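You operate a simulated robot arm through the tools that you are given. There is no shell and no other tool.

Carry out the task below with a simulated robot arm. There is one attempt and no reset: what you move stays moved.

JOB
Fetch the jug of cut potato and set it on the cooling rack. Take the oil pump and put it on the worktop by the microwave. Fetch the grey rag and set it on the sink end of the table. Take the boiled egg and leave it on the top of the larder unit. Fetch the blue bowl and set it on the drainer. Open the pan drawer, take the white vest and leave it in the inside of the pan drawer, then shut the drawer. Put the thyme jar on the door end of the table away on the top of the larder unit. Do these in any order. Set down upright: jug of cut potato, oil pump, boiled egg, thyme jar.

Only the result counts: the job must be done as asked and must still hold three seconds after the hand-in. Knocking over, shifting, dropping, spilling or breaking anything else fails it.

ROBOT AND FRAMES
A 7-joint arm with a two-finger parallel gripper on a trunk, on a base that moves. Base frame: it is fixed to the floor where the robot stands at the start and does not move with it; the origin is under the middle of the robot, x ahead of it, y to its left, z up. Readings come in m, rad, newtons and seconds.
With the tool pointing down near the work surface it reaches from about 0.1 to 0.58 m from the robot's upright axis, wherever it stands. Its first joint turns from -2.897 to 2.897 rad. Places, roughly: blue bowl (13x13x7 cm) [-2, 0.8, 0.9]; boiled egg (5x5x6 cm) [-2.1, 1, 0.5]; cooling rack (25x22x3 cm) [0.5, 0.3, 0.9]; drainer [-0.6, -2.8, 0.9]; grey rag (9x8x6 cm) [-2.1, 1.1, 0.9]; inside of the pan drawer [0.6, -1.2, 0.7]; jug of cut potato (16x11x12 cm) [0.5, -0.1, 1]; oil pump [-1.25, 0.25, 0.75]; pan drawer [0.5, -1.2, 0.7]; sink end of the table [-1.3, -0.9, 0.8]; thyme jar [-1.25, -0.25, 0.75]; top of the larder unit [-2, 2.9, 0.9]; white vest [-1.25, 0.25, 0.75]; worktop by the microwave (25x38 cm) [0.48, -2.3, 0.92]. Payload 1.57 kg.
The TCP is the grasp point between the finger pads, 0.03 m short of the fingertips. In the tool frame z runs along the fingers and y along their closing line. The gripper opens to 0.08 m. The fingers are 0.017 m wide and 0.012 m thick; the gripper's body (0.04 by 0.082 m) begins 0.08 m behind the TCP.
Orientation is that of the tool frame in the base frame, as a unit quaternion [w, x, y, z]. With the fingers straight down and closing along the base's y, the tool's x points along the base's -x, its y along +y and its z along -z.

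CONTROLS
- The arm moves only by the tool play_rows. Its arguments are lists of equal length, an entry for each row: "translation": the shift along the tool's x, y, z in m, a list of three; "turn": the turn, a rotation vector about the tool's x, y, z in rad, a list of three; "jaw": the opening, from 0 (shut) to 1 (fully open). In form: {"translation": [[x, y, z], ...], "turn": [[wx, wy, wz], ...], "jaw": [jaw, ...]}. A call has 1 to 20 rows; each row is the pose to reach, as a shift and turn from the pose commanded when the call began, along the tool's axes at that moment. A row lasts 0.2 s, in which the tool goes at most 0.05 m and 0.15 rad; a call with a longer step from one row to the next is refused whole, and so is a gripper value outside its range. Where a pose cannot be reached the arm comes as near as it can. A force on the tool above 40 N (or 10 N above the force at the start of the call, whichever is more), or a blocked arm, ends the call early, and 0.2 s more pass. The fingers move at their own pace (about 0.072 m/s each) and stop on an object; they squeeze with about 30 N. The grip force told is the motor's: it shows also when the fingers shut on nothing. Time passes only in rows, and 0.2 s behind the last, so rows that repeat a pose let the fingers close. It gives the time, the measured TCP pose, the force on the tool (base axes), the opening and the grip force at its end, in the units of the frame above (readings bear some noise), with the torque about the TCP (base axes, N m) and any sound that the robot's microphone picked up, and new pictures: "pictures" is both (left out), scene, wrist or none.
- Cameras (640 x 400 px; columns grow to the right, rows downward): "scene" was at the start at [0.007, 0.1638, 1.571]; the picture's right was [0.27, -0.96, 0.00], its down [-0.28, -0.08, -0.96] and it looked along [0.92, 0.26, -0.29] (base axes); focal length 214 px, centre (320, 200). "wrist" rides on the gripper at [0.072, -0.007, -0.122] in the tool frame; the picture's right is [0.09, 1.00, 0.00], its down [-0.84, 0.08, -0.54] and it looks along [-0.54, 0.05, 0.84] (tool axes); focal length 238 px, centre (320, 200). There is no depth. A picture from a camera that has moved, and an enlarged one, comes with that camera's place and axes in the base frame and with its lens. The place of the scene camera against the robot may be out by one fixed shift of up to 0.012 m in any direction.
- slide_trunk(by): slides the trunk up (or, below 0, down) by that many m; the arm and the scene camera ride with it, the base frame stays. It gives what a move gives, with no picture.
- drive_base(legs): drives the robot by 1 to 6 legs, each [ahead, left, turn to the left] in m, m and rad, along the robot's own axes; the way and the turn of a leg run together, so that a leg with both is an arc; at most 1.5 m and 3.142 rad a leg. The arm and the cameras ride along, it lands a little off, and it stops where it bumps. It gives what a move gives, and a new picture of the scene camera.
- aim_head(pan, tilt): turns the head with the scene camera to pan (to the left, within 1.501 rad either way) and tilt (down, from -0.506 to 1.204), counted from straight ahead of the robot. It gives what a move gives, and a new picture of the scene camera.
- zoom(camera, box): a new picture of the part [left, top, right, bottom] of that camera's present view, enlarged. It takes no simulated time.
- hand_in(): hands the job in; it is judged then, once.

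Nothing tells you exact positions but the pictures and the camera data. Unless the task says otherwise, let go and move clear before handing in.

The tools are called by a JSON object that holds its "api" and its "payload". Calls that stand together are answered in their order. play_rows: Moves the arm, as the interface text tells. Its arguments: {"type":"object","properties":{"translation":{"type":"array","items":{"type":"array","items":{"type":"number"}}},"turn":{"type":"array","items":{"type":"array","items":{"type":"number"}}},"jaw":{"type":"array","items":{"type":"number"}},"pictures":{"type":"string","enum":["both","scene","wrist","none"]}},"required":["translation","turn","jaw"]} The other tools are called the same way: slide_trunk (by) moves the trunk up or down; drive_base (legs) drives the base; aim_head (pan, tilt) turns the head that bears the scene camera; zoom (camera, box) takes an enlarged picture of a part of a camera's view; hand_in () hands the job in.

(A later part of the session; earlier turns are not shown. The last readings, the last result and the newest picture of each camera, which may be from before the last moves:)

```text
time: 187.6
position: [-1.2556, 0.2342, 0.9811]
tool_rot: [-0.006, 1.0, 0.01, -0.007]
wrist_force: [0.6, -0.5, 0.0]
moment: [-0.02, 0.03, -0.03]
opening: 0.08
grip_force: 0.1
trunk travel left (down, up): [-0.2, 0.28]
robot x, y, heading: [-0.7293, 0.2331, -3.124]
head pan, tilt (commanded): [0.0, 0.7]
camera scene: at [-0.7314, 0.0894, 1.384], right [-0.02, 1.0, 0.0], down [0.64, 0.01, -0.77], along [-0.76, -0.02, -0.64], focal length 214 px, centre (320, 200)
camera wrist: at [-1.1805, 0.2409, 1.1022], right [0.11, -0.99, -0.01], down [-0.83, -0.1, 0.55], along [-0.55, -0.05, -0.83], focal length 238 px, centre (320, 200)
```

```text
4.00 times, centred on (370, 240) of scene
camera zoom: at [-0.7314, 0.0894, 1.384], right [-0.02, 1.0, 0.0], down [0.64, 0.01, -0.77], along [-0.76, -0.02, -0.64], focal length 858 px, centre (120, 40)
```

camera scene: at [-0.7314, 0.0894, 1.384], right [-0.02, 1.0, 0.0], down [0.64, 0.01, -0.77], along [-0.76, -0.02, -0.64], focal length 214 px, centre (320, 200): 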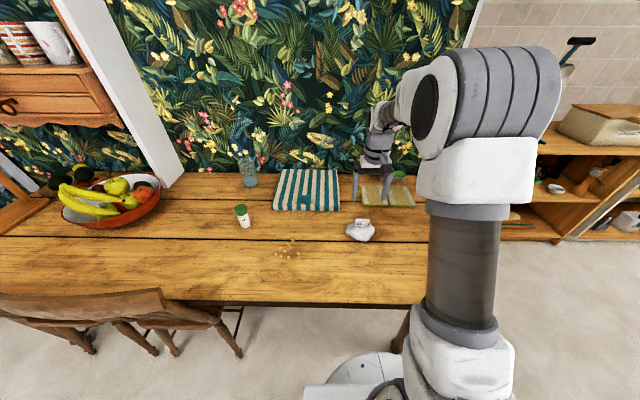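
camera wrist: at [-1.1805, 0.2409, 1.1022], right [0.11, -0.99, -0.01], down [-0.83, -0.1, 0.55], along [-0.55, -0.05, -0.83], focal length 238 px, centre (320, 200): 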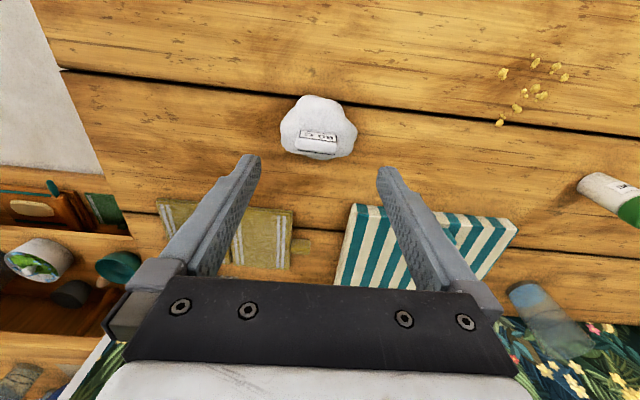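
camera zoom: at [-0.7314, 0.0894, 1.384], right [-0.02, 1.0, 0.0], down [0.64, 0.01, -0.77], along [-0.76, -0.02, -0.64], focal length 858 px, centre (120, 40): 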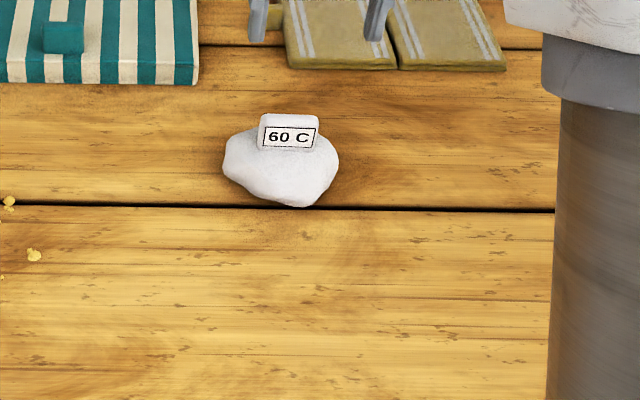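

The vest has an upright folded block (label "60 C") on top, about 6 cm wide in y, z≈0.79–0.83. I'll grip across that block, closing along y.

{"api": "play_rows", "payload": {"translation": [[-0.0297, 0.0034, 0.03], [-0.0297, 0.0034, 0.07], [-0.0297, 0.0034, 0.11], [-0.0297, 0.0034, 0.14], [-0.0297, 0.0034, 0.14]], "turn": [[0, 0, 0], [0, 0, 0], [0, 0, 0], [0, 0, 0], [0, 0, 0]], "jaw": [1, 1, 1, 1, 1]}}

{"api": "zoom", "payload": {"camera": "wrist", "box": [200, 60, 440, 210]}}

{"api": "zoom", "payload": {"camera": "scene", "box": [300, 170, 440, 270]}}

```text
time: 188.8
position: [-1.2863, 0.2324, 0.8416]
tool_rot: [-0.004, 1.0, 0.01, -0.007]
wrist_force: [-0.3, -0.1, -0.8]
moment: [0.05, 0.01, -0.01]
opening: 0.0802
grip_force: 0.1
trunk travel left (down, up): [-0.2, 0.28]
robot x, y, heading: [-0.7207, 0.2334, -3.121]
head pan, tilt (commanded): [0.0, 0.7]
camera scene: at [-0.7315, 0.0894, 1.384], right [-0.02, 1.0, 0.0], down [0.64, 0.01, -0.76], along [-0.76, -0.02, -0.64], focal length 214 px, centre (320, 200)
camera wrist: at [-1.2126, 0.2398, 0.9624], right [0.11, -0.99, -0.01], down [-0.83, -0.1, 0.55], along [-0.55, -0.05, -0.83], focal length 238 px, centre (320, 200)
```

scene: 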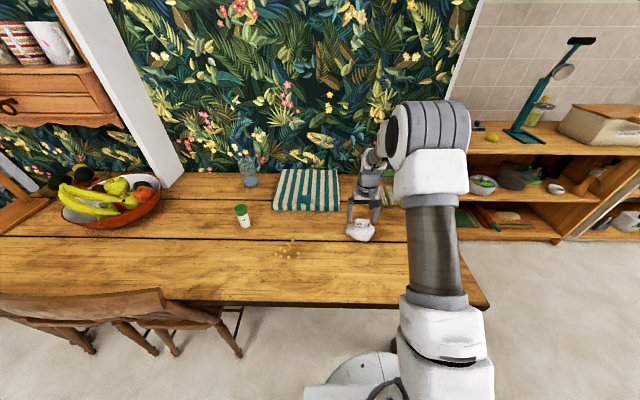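
wrist: 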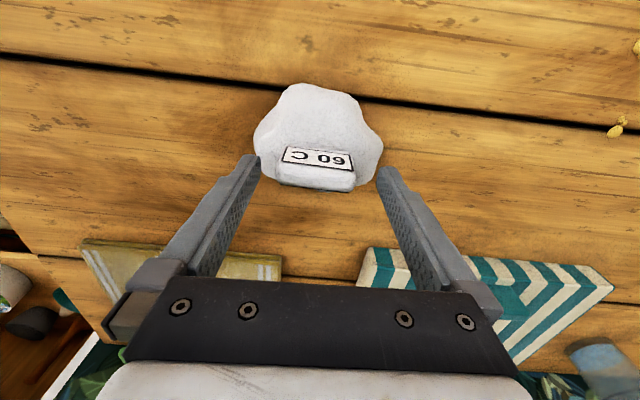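

```text
2.67 times, centred on (320, 135) of wrist
camera zoom: at [-1.2126, 0.2398, 0.9624], right [0.11, -0.99, -0.01], down [-0.83, -0.1, 0.55], along [-0.55, -0.05, -0.83], focal length 636 px, centre (320, 373)
```

zoom: 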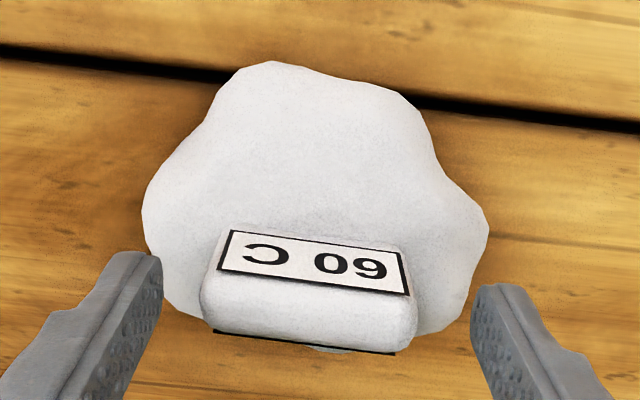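

```text
4.00 times, centred on (370, 220) of scene
camera zoom: at [-0.7315, 0.0894, 1.384], right [-0.02, 1.0, 0.0], down [0.64, 0.01, -0.76], along [-0.76, -0.02, -0.64], focal length 858 px, centre (120, 120)
```

zoom: 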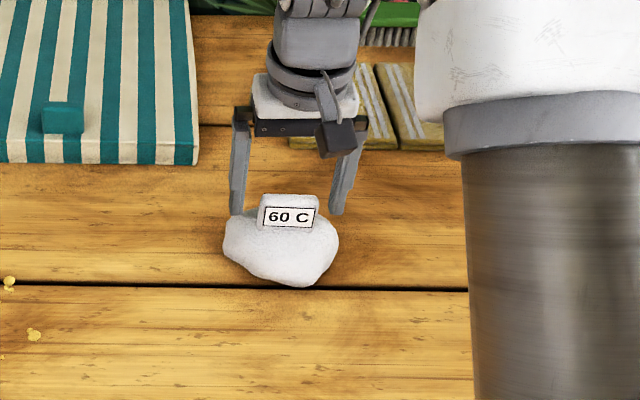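

The fingers straddle the labelled block. I'll lower 2.5 cm more and close.

{"api": "play_rows", "payload": {"translation": [[0, -0.002, 0.012], [0, -0.002, 0.025], [0, -0.002, 0.025], [0, -0.002, 0.025], [0, -0.002, 0.025], [0, -0.002, 0.025]], "turn": [[0, 0, 0], [0, 0, 0], [0, 0, 0], [0, 0, 0], [0, 0, 0], [0, 0, 0]], "jaw": [1, 1, 0.6, 0.2, 0.0, 0.0]}}

{"api": "zoom", "payload": {"camera": "scene", "box": [300, 170, 440, 270]}}

```text
time: 190.2
position: [-1.284, 0.235, 0.8188]
tool_rot: [-0.005, 1.0, 0.01, -0.008]
wrist_force: [0.1, -2.6, 18.6]
moment: [-0.14, 0.05, 0.06]
opening: 0.0673
grip_force: 29.5
trunk travel left (down, up): [-0.2, 0.28]
robot x, y, heading: [-0.7267, 0.2325, -3.118]
head pan, tilt (commanded): [0.0, 0.7]
camera scene: at [-0.7303, 0.0892, 1.3841], right [-0.02, 1.0, 0.0], down [0.64, 0.01, -0.77], along [-0.77, -0.02, -0.64], focal length 214 px, centre (320, 200)
camera wrist: at [-1.21, 0.2422, 0.9395], right [0.11, -0.99, -0.01], down [-0.83, -0.1, 0.56], along [-0.55, -0.05, -0.83], focal length 238 px, centre (320, 200)
```

scene: 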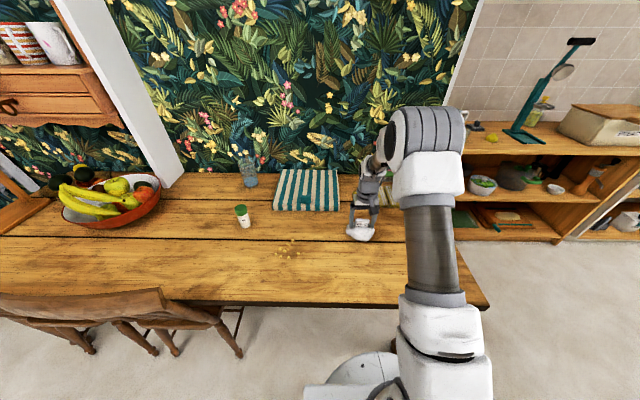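
wrist: 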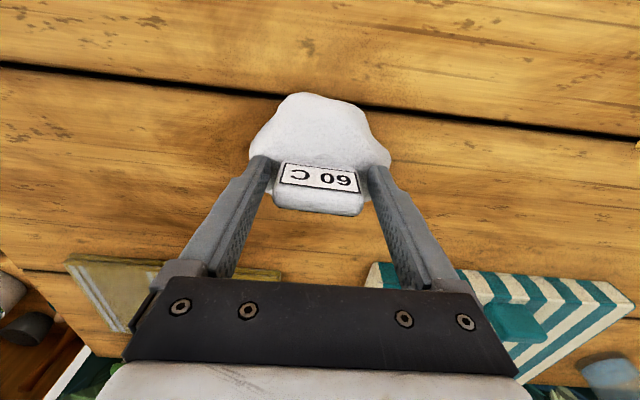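

```text
4.00 times, centred on (370, 220) of scene
camera zoom: at [-0.7303, 0.0892, 1.3841], right [-0.02, 1.0, 0.0], down [0.64, 0.01, -0.77], along [-0.77, -0.02, -0.64], focal length 858 px, centre (120, 120)
```

zoom: 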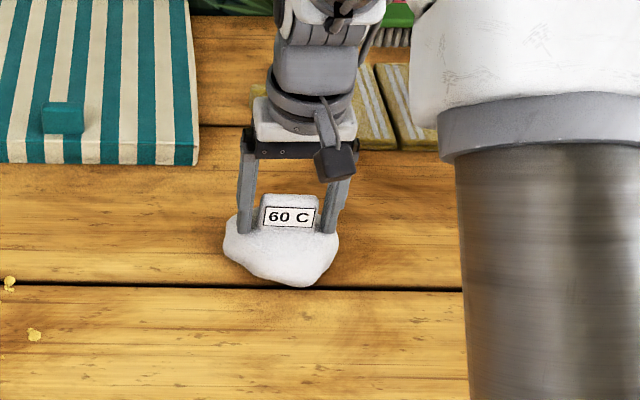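

The fingertips contact the lump at 67 mm opening. I'll lift slowly and see whether it holds on the block.

{"api": "play_rows", "payload": {"translation": [[0, 0, -0.005], [0, 0, -0.01], [0, 0, -0.015], [0, 0, -0.02], [0, 0, -0.03], [0, 0, -0.04]], "turn": [[0, 0, 0], [0, 0, 0], [0, 0, 0], [0, 0, 0], [0, 0, 0], [0, 0, 0]], "jaw": [0, 0, 0, 0, 0, 0]}}

{"api": "zoom", "payload": {"camera": "scene", "box": [300, 170, 440, 270]}}

```text
time: 191.6
position: [-1.2834, 0.2363, 0.8571]
tool_rot: [-0.006, 1.0, 0.009, -0.006]
wrist_force: [-0.4, -0.3, -1.1]
moment: [0.03, 0.01, 0.0]
opening: 0.0539
grip_force: 29.9
trunk travel left (down, up): [-0.2, 0.28]
robot x, y, heading: [-0.7245, 0.2304, -3.122]
head pan, tilt (commanded): [0.0, 0.7]
camera scene: at [-0.7316, 0.0894, 1.3839], right [-0.02, 1.0, 0.0], down [0.64, 0.01, -0.76], along [-0.76, -0.02, -0.64], focal length 214 px, centre (320, 200)
camera wrist: at [-1.21, 0.2426, 0.978], right [0.11, -0.99, -0.01], down [-0.83, -0.1, 0.55], along [-0.55, -0.05, -0.83], focal length 238 px, centre (320, 200)
```

scene: 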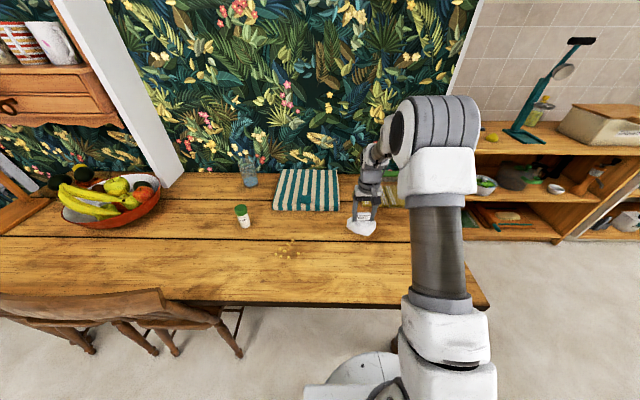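
wrist: 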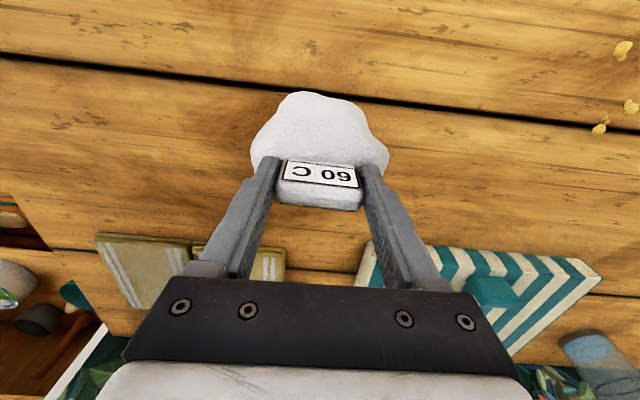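

```text
4.00 times, centred on (370, 220) of scene
camera zoom: at [-0.7316, 0.0894, 1.3839], right [-0.02, 1.0, 0.0], down [0.64, 0.01, -0.76], along [-0.76, -0.02, -0.64], focal length 858 px, centre (120, 120)
```

zoom: 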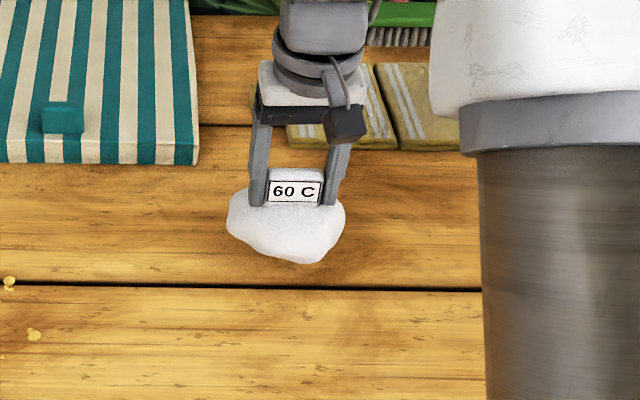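

The vest is held by its block and lifted. I'll raise it, retract, and carry it to the open drawer.

{"api": "play_rows", "payload": {"translation": [[0, 0, -0.04], [0, 0, -0.08], [0.03, 0, -0.11], [0.07, 0, -0.12], [0.11, 0, -0.12], [0.15, 0, -0.12], [0.19, 0, -0.12]], "turn": [[0, 0, 0], [0, 0, 0], [0, 0, 0], [0, 0, 0], [0, 0, 0], [0, 0, 0], [0, 0, 0]], "jaw": [0, 0, 0, 0, 0, 0, 0], "pictures": "none"}}

{"api": "slide_trunk", "payload": {"by": 0.2}}

{"api": "drive_base", "payload": {"legs": [[-0.42, 0, 0], [0, 0, 1.55], [1.4, 0, 0]]}}

```text
time: 193.2
position: [-1.0915, 0.2405, 0.9725]
tool_rot: [-0.006, 1.0, 0.01, -0.008]
wrist_force: [-0.9, 0.3, -1.3]
moment: [-0.01, 0.01, 0.0]
opening: 0.0538
grip_force: 29.9
trunk travel left (down, up): [-0.2, 0.28]
robot x, y, heading: [-0.7308, 0.2305, -3.12]
head pan, tilt (commanded): [0.0, 0.7]
```

```text
time: 195.3
position: [-1.0918, 0.2398, 1.1733]
tool_rot: [-0.006, 1.0, 0.01, -0.007]
wrist_force: [-0.3, -0.2, -1.5]
moment: [-0.01, 0.01, -0.01]
opening: 0.0538
grip_force: 30.0
trunk travel left (down, up): [-0.4, 0.08]
robot x, y, heading: [-0.7251, 0.2322, -3.124]
head pan, tilt (commanded): [0.0, 0.7]
```

```text
time: 212.4
position: [-0.24, -1.4739, 1.1729]
tool_rot: [0.001, 0.688, 0.725, -0.009]
wrist_force: [-0.2, 0.0, -1.4]
moment: [-0.01, 0.01, 0.02]
opening: 0.0536
grip_force: 29.9
trunk travel left (down, up): [-0.4, 0.08]
robot x, y, heading: [-0.2435, -1.1155, -1.517]
head pan, tilt (commanded): [0.0, 0.7]
camera scene: at [-0.1067, -1.1084, 1.5839], right [-1.0, -0.05, 0.0], down [-0.04, 0.64, -0.76], along [0.04, -0.76, -0.64], focal length 214 px, centre (320, 200)
```

scene: 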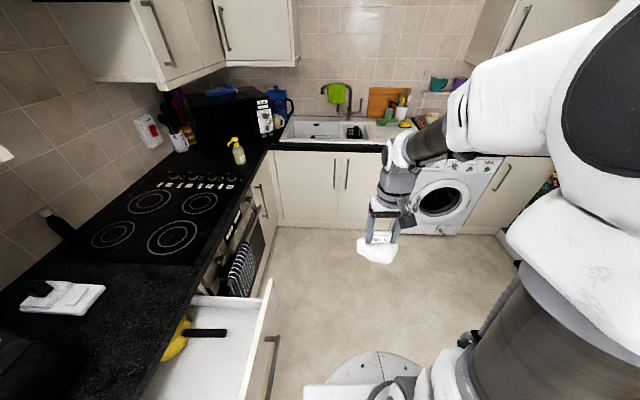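

I'll turn to face the drawer and adjust position.

{"api": "drive_base", "payload": {"legs": [[0, 0, 1.51], [-0.09, -0.08, 0]]}}

{"api": "zoom", "payload": {"camera": "wrist", "box": [0, 0, 640, 400]}}

```text
time: 218.7
position: [0.0277, -1.2038, 1.1729]
tool_rot: [0.007, 0.0, 1.0, -0.005]
wrist_force: [0.5, 1.2, -0.8]
moment: [-0.01, 0.01, 0.02]
opening: 0.0536
grip_force: 29.7
trunk travel left (down, up): [-0.4, 0.08]
robot x, y, heading: [-0.3395, -1.187, 0.001]
head pan, tilt (commanded): [0.0, 0.7]
camera scene: at [-0.3352, -1.0511, 1.584], right [0.0, -1.0, 0.0], down [-0.64, 0.0, -0.77], along [0.77, 0.0, -0.64], focal length 214 px, centre (320, 200)
```

scene: 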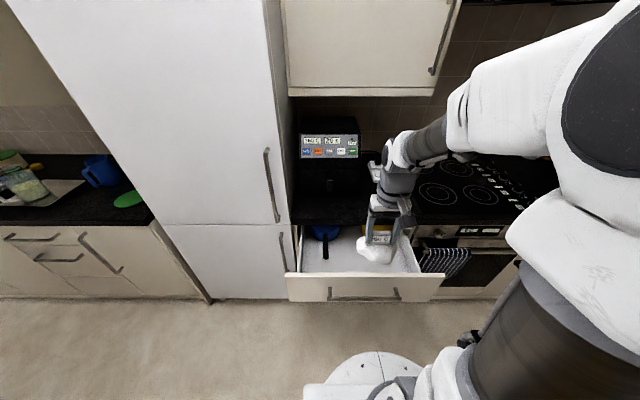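

```text
1.00 times, centred on (320, 200) of wrist (not enlarged: the box is as wide or as high as the picture)
camera zoom: at [-0.0453, -1.21, 1.2931], right [-0.09, 1.0, -0.01], down [0.83, 0.08, 0.55], along [0.55, 0.04, -0.83], focal length 238 px, centre (320, 200)
```

zoom: 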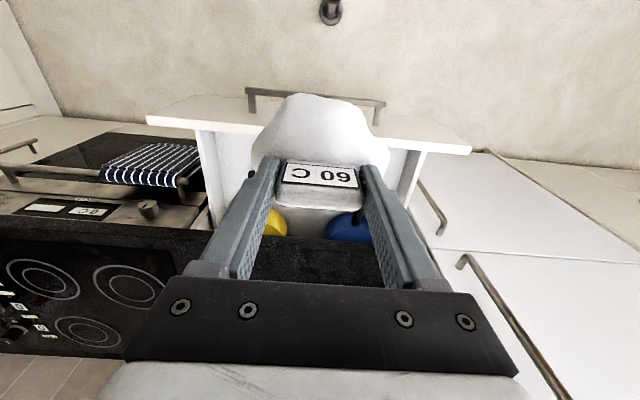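

The window into the drawer runs from x≈0.11 to 0.32, between the pan handles at y≈-1.08 and -1.35. I'll inch forward, lower the trunk, and bring the vest over [0.22, -1.21].

{"api": "drive_base", "payload": {"legs": [[0.06, 0, 0]]}}

{"api": "slide_trunk", "payload": {"by": -0.15}}

{"api": "play_rows", "payload": {"translation": [[-0.04, 0, 0.0], [-0.08, 0, 0.0], [-0.11, 0, 0.0], [-0.135, 0, 0.0], [-0.135, 0, 0.03], [-0.135, 0, 0.06]], "turn": [[0, 0, 0], [0, 0, 0], [0, 0, 0], [0, 0, 0], [0, 0, 0], [0, 0, 0]], "jaw": [0, 0, 0, 0, 0, 0]}}

```text
time: 219.7
position: [0.0872, -1.2057, 1.1732]
tool_rot: [0.007, 0.0, 1.0, -0.006]
wrist_force: [-0.2, 0.9, -0.4]
moment: [0.0, 0.04, -0.01]
opening: 0.0537
grip_force: 29.7
trunk travel left (down, up): [-0.4, 0.08]
robot x, y, heading: [-0.2781, -1.1902, 0.003]
head pan, tilt (commanded): [0.0, 0.7]
camera scene: at [-0.2751, -1.0508, 1.5839], right [0.0, -1.0, 0.0], down [-0.64, 0.0, -0.76], along [0.76, 0.0, -0.64], focal length 214 px, centre (320, 200)
```

scene: 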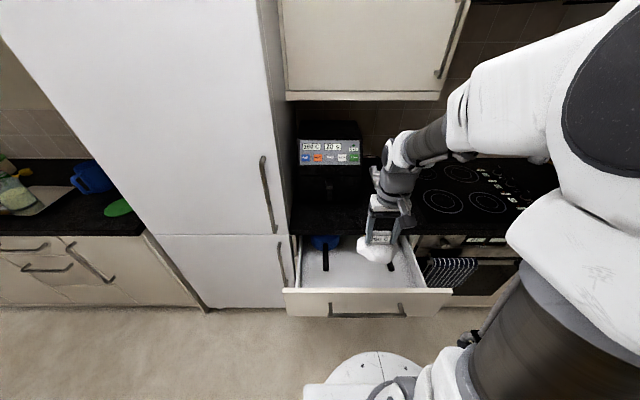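

```text
time: 221.5
position: [0.0871, -1.2046, 1.0226]
tool_rot: [0.007, 0.001, 1.0, -0.006]
wrist_force: [-0.3, -0.8, -0.4]
moment: [-0.01, 0.01, 0.0]
opening: 0.0536
grip_force: 29.8
trunk travel left (down, up): [-0.25, 0.23]
robot x, y, heading: [-0.2756, -1.1915, 0.003]
head pan, tilt (commanded): [0.0, 0.7]
```

```text
time: 222.9
position: [0.2233, -1.207, 0.9646]
tool_rot: [0.008, 0.0, 1.0, -0.005]
wrist_force: [0.0, -0.2, -1.0]
moment: [-0.04, -0.02, -0.01]
opening: 0.0535
grip_force: 30.1
trunk travel left (down, up): [-0.25, 0.23]
robot x, y, heading: [-0.2772, -1.1881, 0.008]
head pan, tilt (commanded): [0.0, 0.7]
camera scene: at [-0.2754, -1.0508, 1.434], right [0.0, -1.0, 0.0], down [-0.64, 0.0, -0.76], along [0.76, 0.0, -0.64], focal length 214 px, centre (320, 200)
camera wrist: at [0.1495, -1.2121, 1.0856], right [-0.09, 1.0, -0.01], down [0.83, 0.08, 0.55], along [0.55, 0.04, -0.83], focal length 238 px, centre (320, 200)
```

scene: 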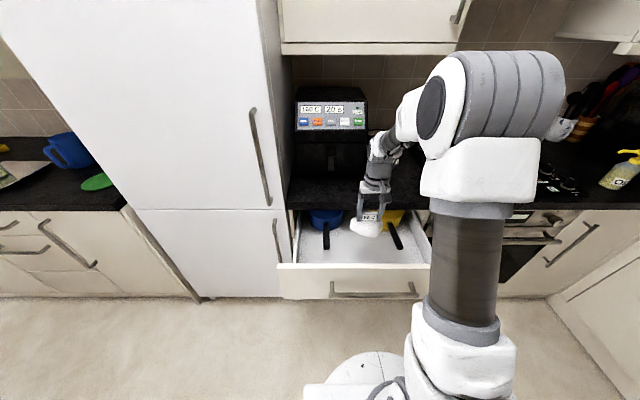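
wrist: 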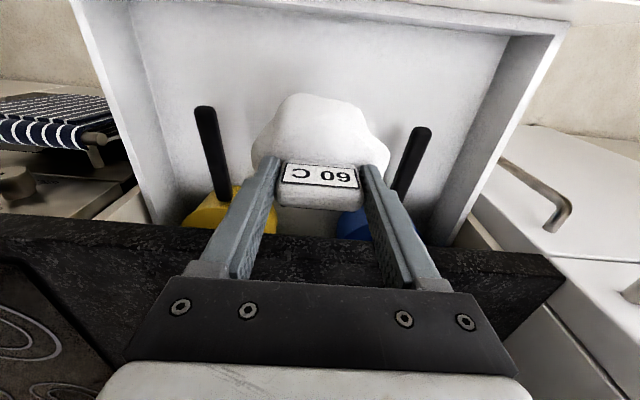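

The vest is centred between the pan handles. I'll lower it into the drawer.

{"api": "play_rows", "payload": {"translation": [[0, 0, 0.04], [0, 0, 0.08], [0, 0, 0.12], [0, 0, 0.15], [0, 0, 0.165], [0, 0, 0.165]], "turn": [[0, 0, 0], [0, 0, 0], [0, 0, 0], [0, 0, 0], [0, 0, 0], [0, 0, 0]], "jaw": [0, 0, 0, 0, 0, 0]}}

```text
time: 224.3
position: [0.2251, -1.2066, 0.7996]
tool_rot: [0.008, 0.0, 1.0, -0.006]
wrist_force: [-0.1, 0.0, -1.7]
moment: [-0.03, 0.01, -0.02]
opening: 0.0536
grip_force: 29.8
trunk travel left (down, up): [-0.25, 0.23]
robot x, y, heading: [-0.2748, -1.191, -0.004]
head pan, tilt (commanded): [0.0, 0.7]
camera scene: at [-0.2753, -1.0508, 1.4339], right [0.0, -1.0, 0.0], down [-0.64, 0.0, -0.76], along [0.76, 0.0, -0.64], focal length 214 px, centre (320, 200)
camera wrist: at [0.1521, -1.2117, 0.92], right [-0.09, 1.0, -0.01], down [0.83, 0.08, 0.55], along [0.55, 0.04, -0.83], focal length 238 px, centre (320, 200)
```

scene: 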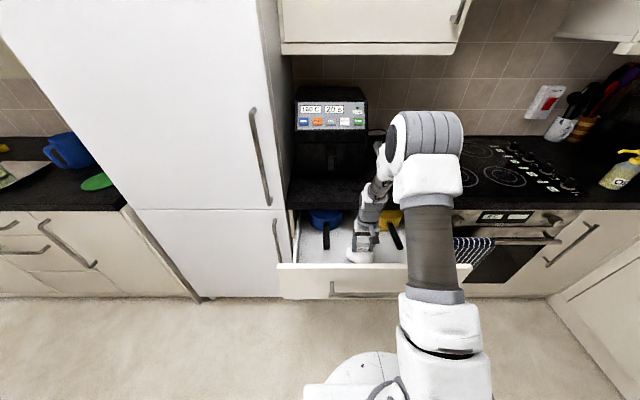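
wrist: 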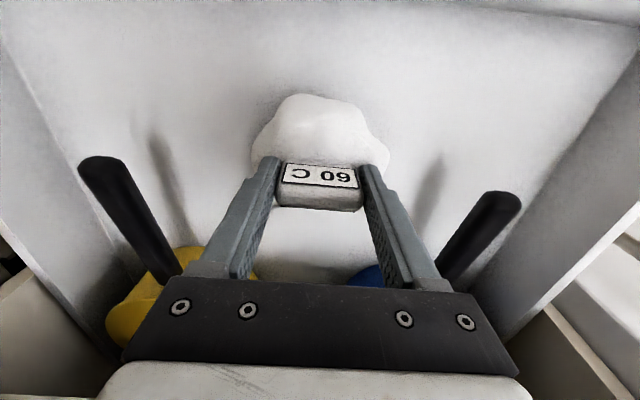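

Still hanging free. I'll go down in small steps until it touches the drawer floor.

{"api": "play_rows", "payload": {"translation": [[0, 0, 0.006], [0, 0, 0.012], [0, 0, 0.018], [0, 0, 0.018]], "turn": [[0, 0, 0], [0, 0, 0], [0, 0, 0], [0, 0, 0]], "jaw": [0, 0, 0, 0], "pictures": "none"}}

```text
time: 225.3
position: [0.2255, -1.2074, 0.7807]
tool_rot: [0.007, 0.0, 1.0, -0.005]
wrist_force: [0.4, 0.7, -1.2]
moment: [-0.05, 0.03, -0.01]
opening: 0.0536
grip_force: 30.4
trunk travel left (down, up): [-0.25, 0.23]
robot x, y, heading: [-0.2774, -1.1861, -0.002]
head pan, tilt (commanded): [0.0, 0.7]
```

{"api": "play_rows", "payload": {"translation": [[0, 0, 0.006], [0, 0, 0.012], [0, 0, 0.018], [0, 0, 0.018]], "turn": [[0, 0, 0], [0, 0, 0], [0, 0, 0], [0, 0, 0]], "jaw": [0, 0, 0, 0]}}

```text
time: 226.3
position: [0.2259, -1.2075, 0.7661]
tool_rot: [0.009, 0.0, 1.0, -0.005]
wrist_force: [-2.8, -0.8, 20.0]
moment: [0.8, 0.16, 0.03]
opening: 0.0535
grip_force: 29.7
trunk travel left (down, up): [-0.25, 0.23]
robot x, y, heading: [-0.2786, -1.1865, 0.005]
head pan, tilt (commanded): [0.0, 0.7]
camera scene: at [-0.2768, -1.0508, 1.4343], right [0.0, -1.0, 0.0], down [-0.64, 0.0, -0.77], along [0.77, 0.0, -0.64], focal length 214 px, centre (320, 200)
camera wrist: at [0.1528, -1.2127, 0.8855], right [-0.09, 1.0, -0.01], down [0.83, 0.08, 0.56], along [0.55, 0.04, -0.83], focal length 238 px, centre (320, 200)
```

scene: 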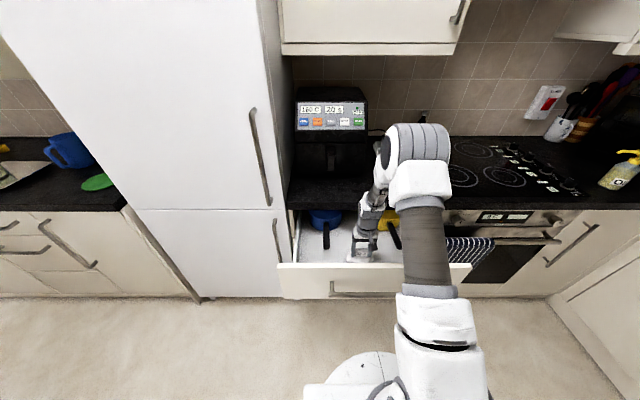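
wrist: 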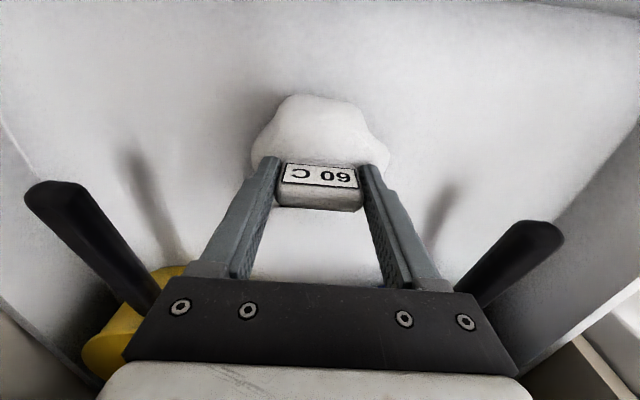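

It touched down (20 N). I'll ease up slightly, release and lift out.

{"api": "play_rows", "payload": {"translation": [[0, 0, -0.003], [0, 0, -0.003], [0, 0, -0.003], [0, 0, -0.02], [0, 0, -0.05], [0, 0, -0.09], [0, 0, -0.13], [0, 0, -0.17], [0, 0, -0.21]], "turn": [[0, 0, 0], [0, 0, 0], [0, 0, 0], [0, 0, 0], [0, 0, 0], [0, 0, 0], [0, 0, 0], [0, 0, 0], [0, 0, 0]], "jaw": [0.85, 0.95, 0.95, 0.95, 0.95, 0.95, 0.95, 0.95, 0.95]}}

```text
time: 228.3
position: [0.2225, -1.2057, 0.9718]
tool_rot: [0.006, 0.001, 1.0, -0.006]
wrist_force: [-0.4, 0.3, -0.1]
moment: [-0.01, 0.03, 0.01]
opening: 0.076
grip_force: 0.1
trunk travel left (down, up): [-0.25, 0.23]
robot x, y, heading: [-0.2783, -1.1897, 0.003]
head pan, tilt (commanded): [0.0, 0.7]
camera scene: at [-0.2753, -1.0508, 1.4339], right [0.0, -1.0, 0.0], down [-0.64, 0.0, -0.76], along [0.76, 0.0, -0.64], focal length 214 px, centre (320, 200)
camera wrist: at [0.15, -1.2102, 1.0923], right [-0.09, 1.0, -0.01], down [0.83, 0.08, 0.55], along [0.55, 0.04, -0.83], focal length 238 px, centre (320, 200)
```

scene: 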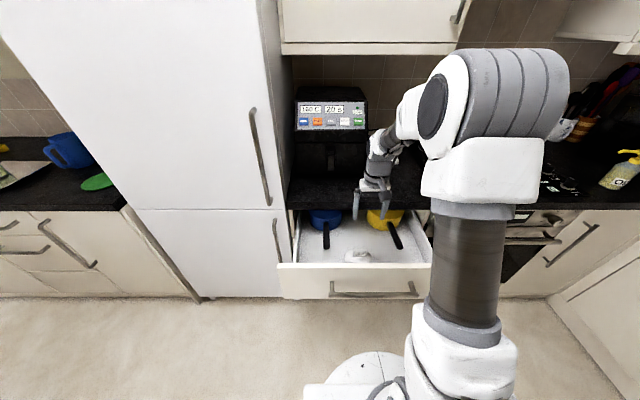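
wrist: 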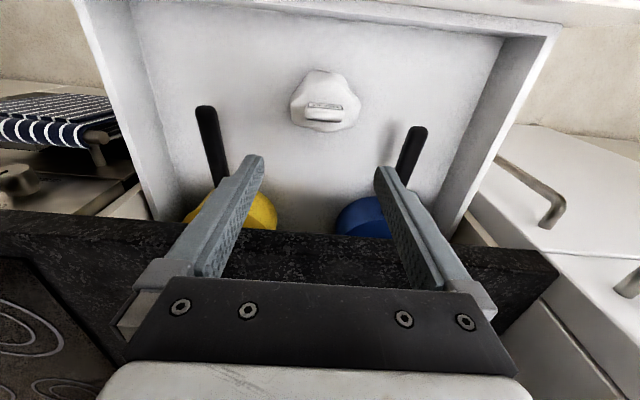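

The vest lies in the drawer. To shut it, I'll return the gripper to the forward-pointing pose as before, regrip the bar, and push.

{"api": "slide_trunk", "payload": {"by": 0.15}}

{"api": "play_rows", "payload": {"translation": [[0.0, 0, -0.04], [0.03, 0, -0.07], [0.065, 0, -0.1], [0.1, 0, -0.12], [0.14, 0, -0.12]], "turn": [[0, 0, 0], [0, 0, 0], [0, 0, 0], [0, 0, 0], [0, 0, 0]], "jaw": [1, 1, 1, 1, 1], "pictures": "none"}}

{"api": "drive_base", "payload": {"legs": [[-0.245, 0, 0]]}}

{"api": "play_rows", "payload": {"translation": [[-0.02, 0, 0.013], [-0.04, 0, 0.026], [-0.06, 0, 0.039], [-0.08, 0, 0.052], [-0.1, 0, 0.065], [-0.12, 0, 0.078], [-0.14, 0, 0.091], [-0.16, 0, 0.104], [-0.18, 0, 0.117], [-0.2, 0, 0.13], [-0.22, 0, 0.143], [-0.24, 0, 0.157]], "turn": [[0, -0.131, 0], [0, -0.262, 0], [0, -0.393, 0], [0, -0.524, 0], [0, -0.654, 0], [0, -0.785, 0], [0, -0.916, 0], [0, -1.047, 0], [0, -1.178, 0], [0, -1.309, 0], [0, -1.44, 0], [0, -1.571, 0]], "jaw": [1, 1, 1, 1, 1, 1, 1, 1, 1, 1, 1, 1], "pictures": "none"}}

```text
time: 230.0
position: [0.2223, -1.2054, 1.1216]
tool_rot: [0.007, 0.0, 1.0, -0.005]
wrist_force: [-0.7, 0.4, -0.2]
moment: [0.01, 0.01, 0.03]
opening: 0.076
grip_force: 0.0
trunk travel left (down, up): [-0.4, 0.08]
robot x, y, heading: [-0.2766, -1.1888, 0.003]
head pan, tilt (commanded): [0.0, 0.7]
```

```text
time: 231.2
position: [0.0849, -1.2024, 1.24]
tool_rot: [0.008, 0.001, 1.0, -0.006]
wrist_force: [0.4, -0.5, 0.3]
moment: [0.01, 0.0, -0.01]
opening: 0.0799
grip_force: 0.1
trunk travel left (down, up): [-0.4, 0.08]
robot x, y, heading: [-0.2767, -1.1898, 0.001]
head pan, tilt (commanded): [0.0, 0.7]
```

```text
time: 233.4
position: [-0.1589, -1.2019, 1.2397]
tool_rot: [0.007, -0.004, 1.0, -0.006]
wrist_force: [-0.1, 0.3, 0.0]
moment: [0.04, -0.02, -0.05]
opening: 0.0797
grip_force: 0.1
trunk travel left (down, up): [-0.4, 0.08]
robot x, y, heading: [-0.524, -1.1914, 0.005]
head pan, tilt (commanded): [0.0, 0.7]
camera scene: at [-0.5207, -1.052, 1.584], right [0.01, -1.0, 0.0], down [-0.64, -0.01, -0.77], along [0.77, 0.01, -0.64], focal length 214 px, centre (320, 200)
```

scene: 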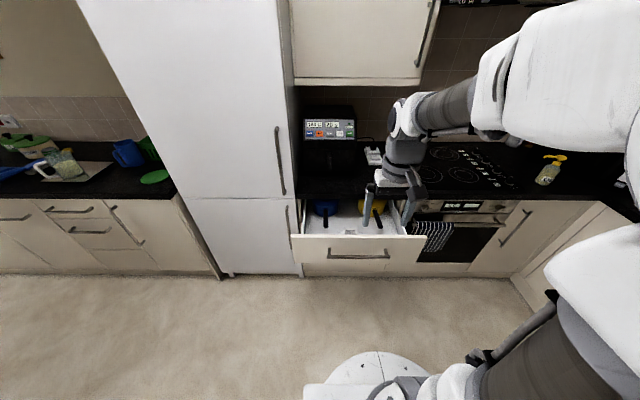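

```text
time: 236.0
position: [0.0821, -1.2032, 1.0878]
tool_rot: [0.712, -0.007, 0.702, -0.001]
wrist_force: [-0.2, -0.1, 0.9]
moment: [0.01, 0.0, 0.0]
opening: 0.08
grip_force: 0.0
trunk travel left (down, up): [-0.4, 0.08]
robot x, y, heading: [-0.524, -1.1902, 0.008]
head pan, tilt (commanded): [0.0, 0.7]
```

{"api": "play_rows", "payload": {"translation": [[0, 0, 0], [0, 0, 0], [0, 0, 0], [0, 0, 0], [0, 0, -0.01], [0, 0, -0.03], [0, 0, -0.05], [0, 0, -0.07], [0, 0, -0.09], [0, 0, -0.11], [0, 0, -0.13]], "turn": [[0, 0, 0.143], [0, 0, 0.286], [0, 0, 0.429], [0, 0, 0.572], [0, 0, 0.715], [0, 0, 0.858], [0, 0, 1.0], [0, 0, 1.143], [0, 0, 1.286], [0, 0, 1.429], [0, 0, 1.571]], "jaw": [1, 1, 1, 1, 1, 1, 1, 1, 1, 1, 1], "pictures": "none"}}

{"api": "slide_trunk", "payload": {"by": -0.3}}

{"api": "zoom", "payload": {"camera": "wrist", "box": [0, 0, 640, 400]}}

{"api": "zoom", "payload": {"camera": "scene", "box": [200, 150, 480, 350]}}

```text
time: 238.4
position: [-0.0458, -1.2026, 1.0811]
tool_rot: [0.504, 0.493, 0.501, 0.502]
wrist_force: [-0.1, 0.0, 0.5]
moment: [-0.02, -0.02, 0.02]
opening: 0.08
grip_force: 0.1
trunk travel left (down, up): [-0.4, 0.08]
robot x, y, heading: [-0.5209, -1.1875, 0.013]
head pan, tilt (commanded): [0.0, 0.7]
```

```text
time: 241.4
position: [-0.0459, -1.2019, 0.781]
tool_rot: [0.504, 0.492, 0.501, 0.502]
wrist_force: [0.2, -0.5, -0.2]
moment: [0.02, -0.02, -0.01]
opening: 0.0798
grip_force: 0.2
trunk travel left (down, up): [-0.1, 0.38]
robot x, y, heading: [-0.5214, -1.1889, 0.003]
head pan, tilt (commanded): [0.0, 0.7]
```

```text
1.00 times, centred on (320, 200) of wrist (not enlarged: the box is as wide or as high as the picture)
camera zoom: at [-0.1672, -1.1316, 0.7717], right [-0.01, 0.1, 0.99], down [-0.54, -0.84, 0.08], along [0.84, -0.53, 0.07], focal length 238 px, centre (320, 200)
```

zoom: 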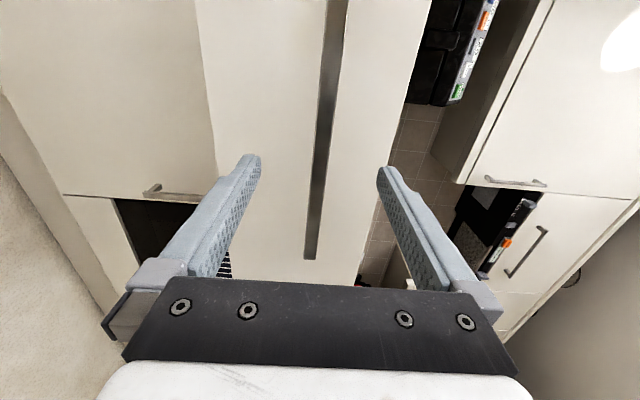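

```text
2.00 times, centred on (340, 250) of scene
camera zoom: at [-0.5205, -1.052, 1.284], right [0.01, -1.0, 0.0], down [-0.64, -0.01, -0.76], along [0.76, 0.01, -0.64], focal length 429 px, centre (280, 100)
```

zoom: 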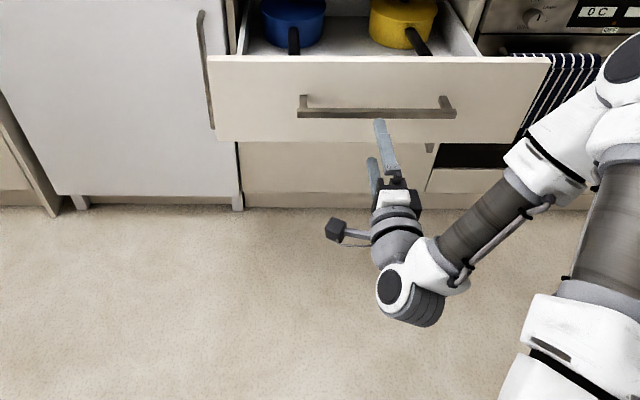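

The bar is lined up between the fingers. I'll drive forward 10 cm and grip it.

{"api": "drive_base", "payload": {"legs": [[0.095, 0, 0]]}}

{"api": "play_rows", "payload": {"translation": [[0, 0, 0], [0, 0, 0], [0, 0, 0], [0, 0, 0], [0, 0, 0]], "turn": [[0, 0, 0], [0, 0, 0], [0, 0, 0], [0, 0, 0], [0, 0, 0]], "jaw": [0.6, 0.2, 0, 0, 0]}}

```text
time: 242.7
position: [0.0509, -1.2023, 0.7821]
tool_rot: [0.504, 0.493, 0.5, 0.503]
wrist_force: [-0.5, 0.4, -0.7]
moment: [-0.01, 0.02, -0.03]
opening: 0.0801
grip_force: 0.0
trunk travel left (down, up): [-0.1, 0.38]
robot x, y, heading: [-0.4244, -1.1887, 0.009]
head pan, tilt (commanded): [0.0, 0.7]
camera scene: at [-0.4245, -1.0511, 1.284], right [0.01, -1.0, 0.0], down [-0.64, -0.01, -0.77], along [0.76, 0.01, -0.64], focal length 214 px, centre (320, 200)
```

scene: 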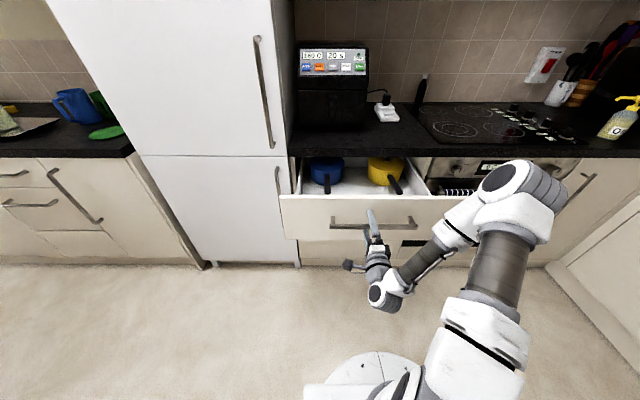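

```text
time: 243.9
position: [0.0511, -1.2013, 0.7854]
tool_rot: [0.507, 0.489, 0.499, 0.505]
wrist_force: [2.5, -1.7, 34.2]
moment: [0.6, 0.42, 0.44]
opening: 0.0157
grip_force: 31.4
trunk travel left (down, up): [-0.1, 0.38]
robot x, y, heading: [-0.4257, -1.1919, 0.012]
head pan, tilt (commanded): [0.0, 0.7]
camera scene: at [-0.426, -1.0513, 1.2844], right [0.01, -1.0, 0.0], down [-0.64, -0.01, -0.77], along [0.77, 0.01, -0.64], focal length 214 px, centre (320, 200)
camera wrist: at [-0.0712, -1.1309, 0.7741], right [-0.02, 0.1, 0.99], down [-0.54, -0.84, 0.07], along [0.84, -0.53, 0.08], focal length 238 px, centre (320, 200)
```

scene: 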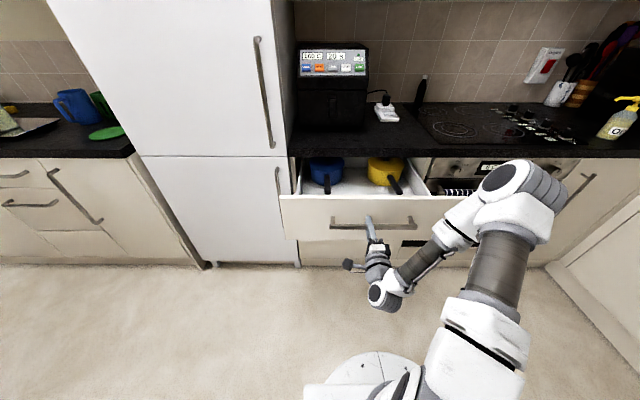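
wrist: 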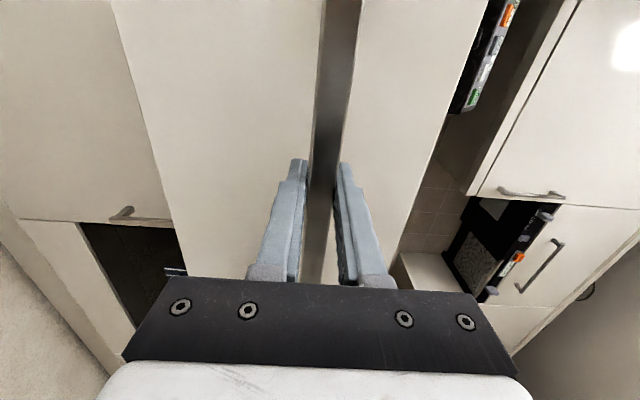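

Gripped, but with a vertical preload (34 N) because the commanded height is slightly low. I'll raise the command 3 mm, then push the drawer in.

{"api": "play_rows", "payload": {"translation": [[0, 0.002, 0], [0, 0.0035, 0], [0, 0.0035, 0]], "turn": [[0, 0, 0], [0, 0, 0], [0, 0, 0]], "jaw": [0, 0, 0], "pictures": "none"}}

```text
time: 244.7
position: [0.05, -1.2023, 0.7848]
tool_rot: [0.505, 0.493, 0.501, 0.501]
wrist_force: [0.1, -1.0, 16.6]
moment: [0.56, 0.24, -0.18]
opening: 0.0156
grip_force: 31.9
trunk travel left (down, up): [-0.1, 0.38]
robot x, y, heading: [-0.4251, -1.1942, 0.01]
head pan, tilt (commanded): [0.0, 0.7]
```

Preload is reduced to 17 N. Now I push the drawer shut.

{"api": "play_rows", "payload": {"translation": [[0, 0, 0.02], [0, 0, 0.045], [0, 0, 0.07], [0, 0, 0.095], [0, 0, 0.12], [0, 0, 0.145], [0, 0, 0.17], [0, 0, 0.195], [0, 0, 0.22], [0, 0, 0.24], [0, 0, 0.255], [0, 0, 0.265]], "turn": [[0, 0, 0], [0, 0, 0], [0, 0, 0], [0, 0, 0], [0, 0, 0], [0, 0, 0], [0, 0, 0], [0, 0, 0], [0, 0, 0], [0, 0, 0], [0, 0, 0], [0, 0, 0]], "jaw": [0, 0, 0, 0, 0, 0, 0, 0, 0, 0, 0, 0]}}

```text
time: 247.3
position: [0.3158, -1.2024, 0.7846]
tool_rot: [0.503, 0.494, 0.503, 0.501]
wrist_force: [2.4, -4.5, -18.1]
moment: [0.53, 0.05, 0.94]
opening: 0.0159
grip_force: 31.5
trunk travel left (down, up): [-0.1, 0.38]
robot x, y, heading: [-0.4261, -1.1892, 0.008]
head pan, tilt (commanded): [0.0, 0.7]
camera scene: at [-0.4227, -1.0515, 1.2838], right [0.01, -1.0, 0.0], down [-0.65, -0.01, -0.76], along [0.76, 0.01, -0.65], focal length 214 px, centre (320, 200)
camera wrist: at [0.1931, -1.1308, 0.7761], right [-0.01, 0.1, 0.99], down [-0.54, -0.84, 0.08], along [0.84, -0.53, 0.06], focal length 238 px, centre (320, 200)
```

scene: 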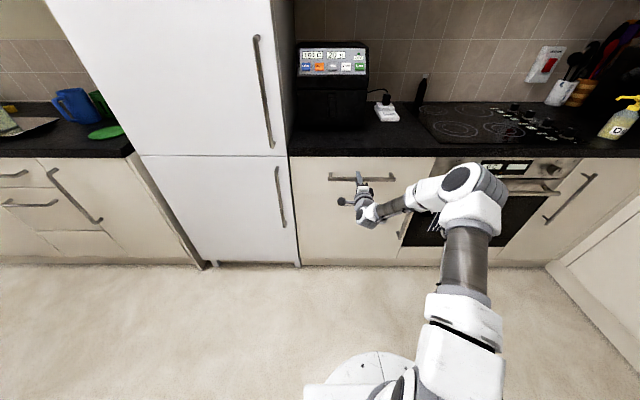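
wrist: 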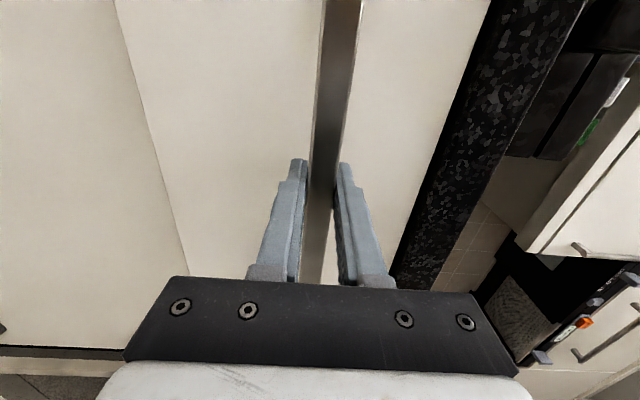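

About 1 cm remains. I'll correct the height slightly and push the rest.

{"api": "play_rows", "payload": {"translation": [[0, -0.003, 0.003], [0, -0.0035, 0.007], [0, -0.0035, 0.011], [0, -0.0035, 0.014], [0, -0.0035, 0.017]], "turn": [[0, 0, 0], [0, 0, 0], [0, 0, 0], [0, 0, 0], [0, 0, 0]], "jaw": [0, 0, 0, 0, 0]}}

```text
time: 248.5
position: [0.3323, -1.1995, 0.785]
tool_rot: [0.503, 0.493, 0.501, 0.502]
wrist_force: [-22.5, -4.7, -7.8]
moment: [0.51, 0.33, 0.0]
opening: 0.0162
grip_force: 32.1
trunk travel left (down, up): [-0.1, 0.38]
robot x, y, heading: [-0.4247, -1.1892, 0.008]
head pan, tilt (commanded): [0.0, 0.7]
camera scene: at [-0.425, -1.0514, 1.284], right [0.01, -1.0, 0.0], down [-0.64, -0.01, -0.77], along [0.77, 0.01, -0.64], focal length 214 px, centre (320, 200)
camera wrist: at [0.2101, -1.1285, 0.7757], right [-0.01, 0.1, 0.99], down [-0.54, -0.84, 0.08], along [0.84, -0.53, 0.07], focal length 238 px, centre (320, 200)
```

scene: 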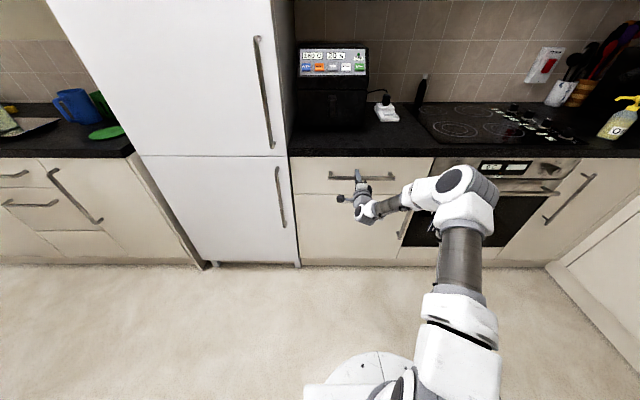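
wrist: 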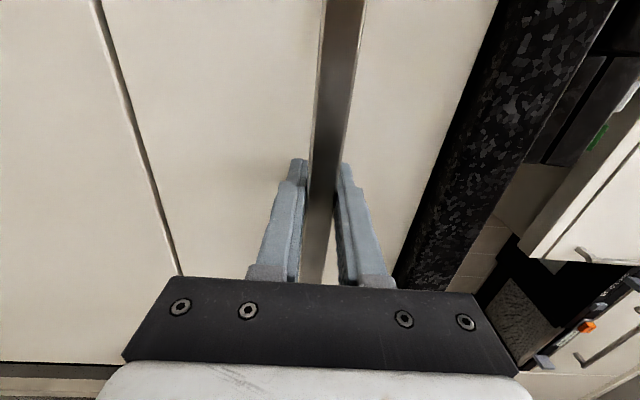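

The drawer is shut (firm contact, bar at its original position). I'll relax, release the bar, back off and unroll the gripper.

{"api": "play_rows", "payload": {"translation": [[0, 0.001, -0.004], [0, 0.001, -0.004], [0, 0.001, -0.004], [0, 0.001, -0.004], [0, 0.001, -0.04], [0, 0.001, -0.08], [0, 0.001, -0.12], [0, 0.001, -0.15]], "turn": [[0, 0, 0], [0, 0, 0], [0, 0, 0], [0, 0, 0], [0, 0, 0], [0, 0, 0], [0, 0, 0], [0, 0, 0]], "jaw": [0, 0.4, 0.8, 1, 1, 1, 1, 1], "pictures": "scene"}}

{"api": "play_rows", "payload": {"translation": [[0, 0, 0], [0, 0, 0], [0, 0, 0], [0, 0, 0], [0, 0, 0], [0, 0, 0], [0, 0, 0], [0, 0, 0], [0, 0, 0], [0, 0, 0], [0, 0, 0]], "turn": [[0, 0, -0.143], [0, 0, -0.286], [0, 0, -0.429], [0, 0, -0.572], [0, 0, -0.715], [0, 0, -0.858], [0, 0, -1.0], [0, 0, -1.143], [0, 0, -1.286], [0, 0, -1.429], [0, 0, -1.571]], "jaw": [1, 1, 1, 1, 1, 1, 1, 1, 1, 1, 1], "pictures": "none"}}

```text
time: 250.3
position: [0.1812, -1.203, 0.7837]
tool_rot: [0.505, 0.491, 0.502, 0.502]
wrist_force: [-0.1, -0.3, -0.3]
moment: [0.03, -0.03, 0.0]
opening: 0.08
grip_force: 0.0
trunk travel left (down, up): [-0.1, 0.38]
robot x, y, heading: [-0.4267, -1.1916, 0.011]
head pan, tilt (commanded): [0.0, 0.7]
camera scene: at [-0.4243, -1.0511, 1.2839], right [0.01, -1.0, 0.0], down [-0.64, -0.01, -0.76], along [0.76, 0.01, -0.64], focal length 214 px, centre (320, 200)
```

scene: 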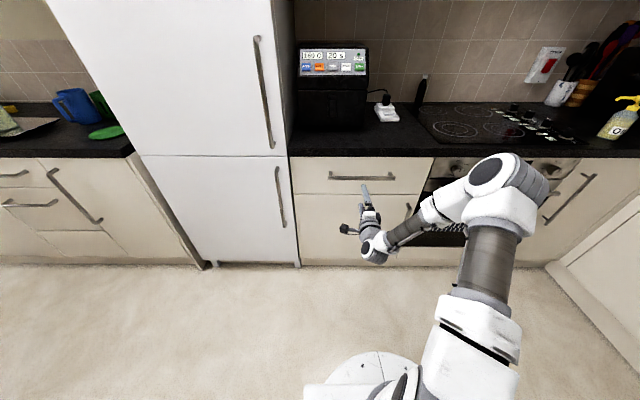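

```text
time: 252.7
position: [0.1829, -1.2016, 0.7837]
tool_rot: [0.712, -0.007, 0.703, -0.002]
wrist_force: [-0.5, 0.7, -0.8]
moment: [0.0, 0.0, -0.03]
opening: 0.0799
grip_force: 0.1
trunk travel left (down, up): [-0.1, 0.38]
robot x, y, heading: [-0.4243, -1.1908, 0.012]
head pan, tilt (commanded): [0.0, 0.7]
```

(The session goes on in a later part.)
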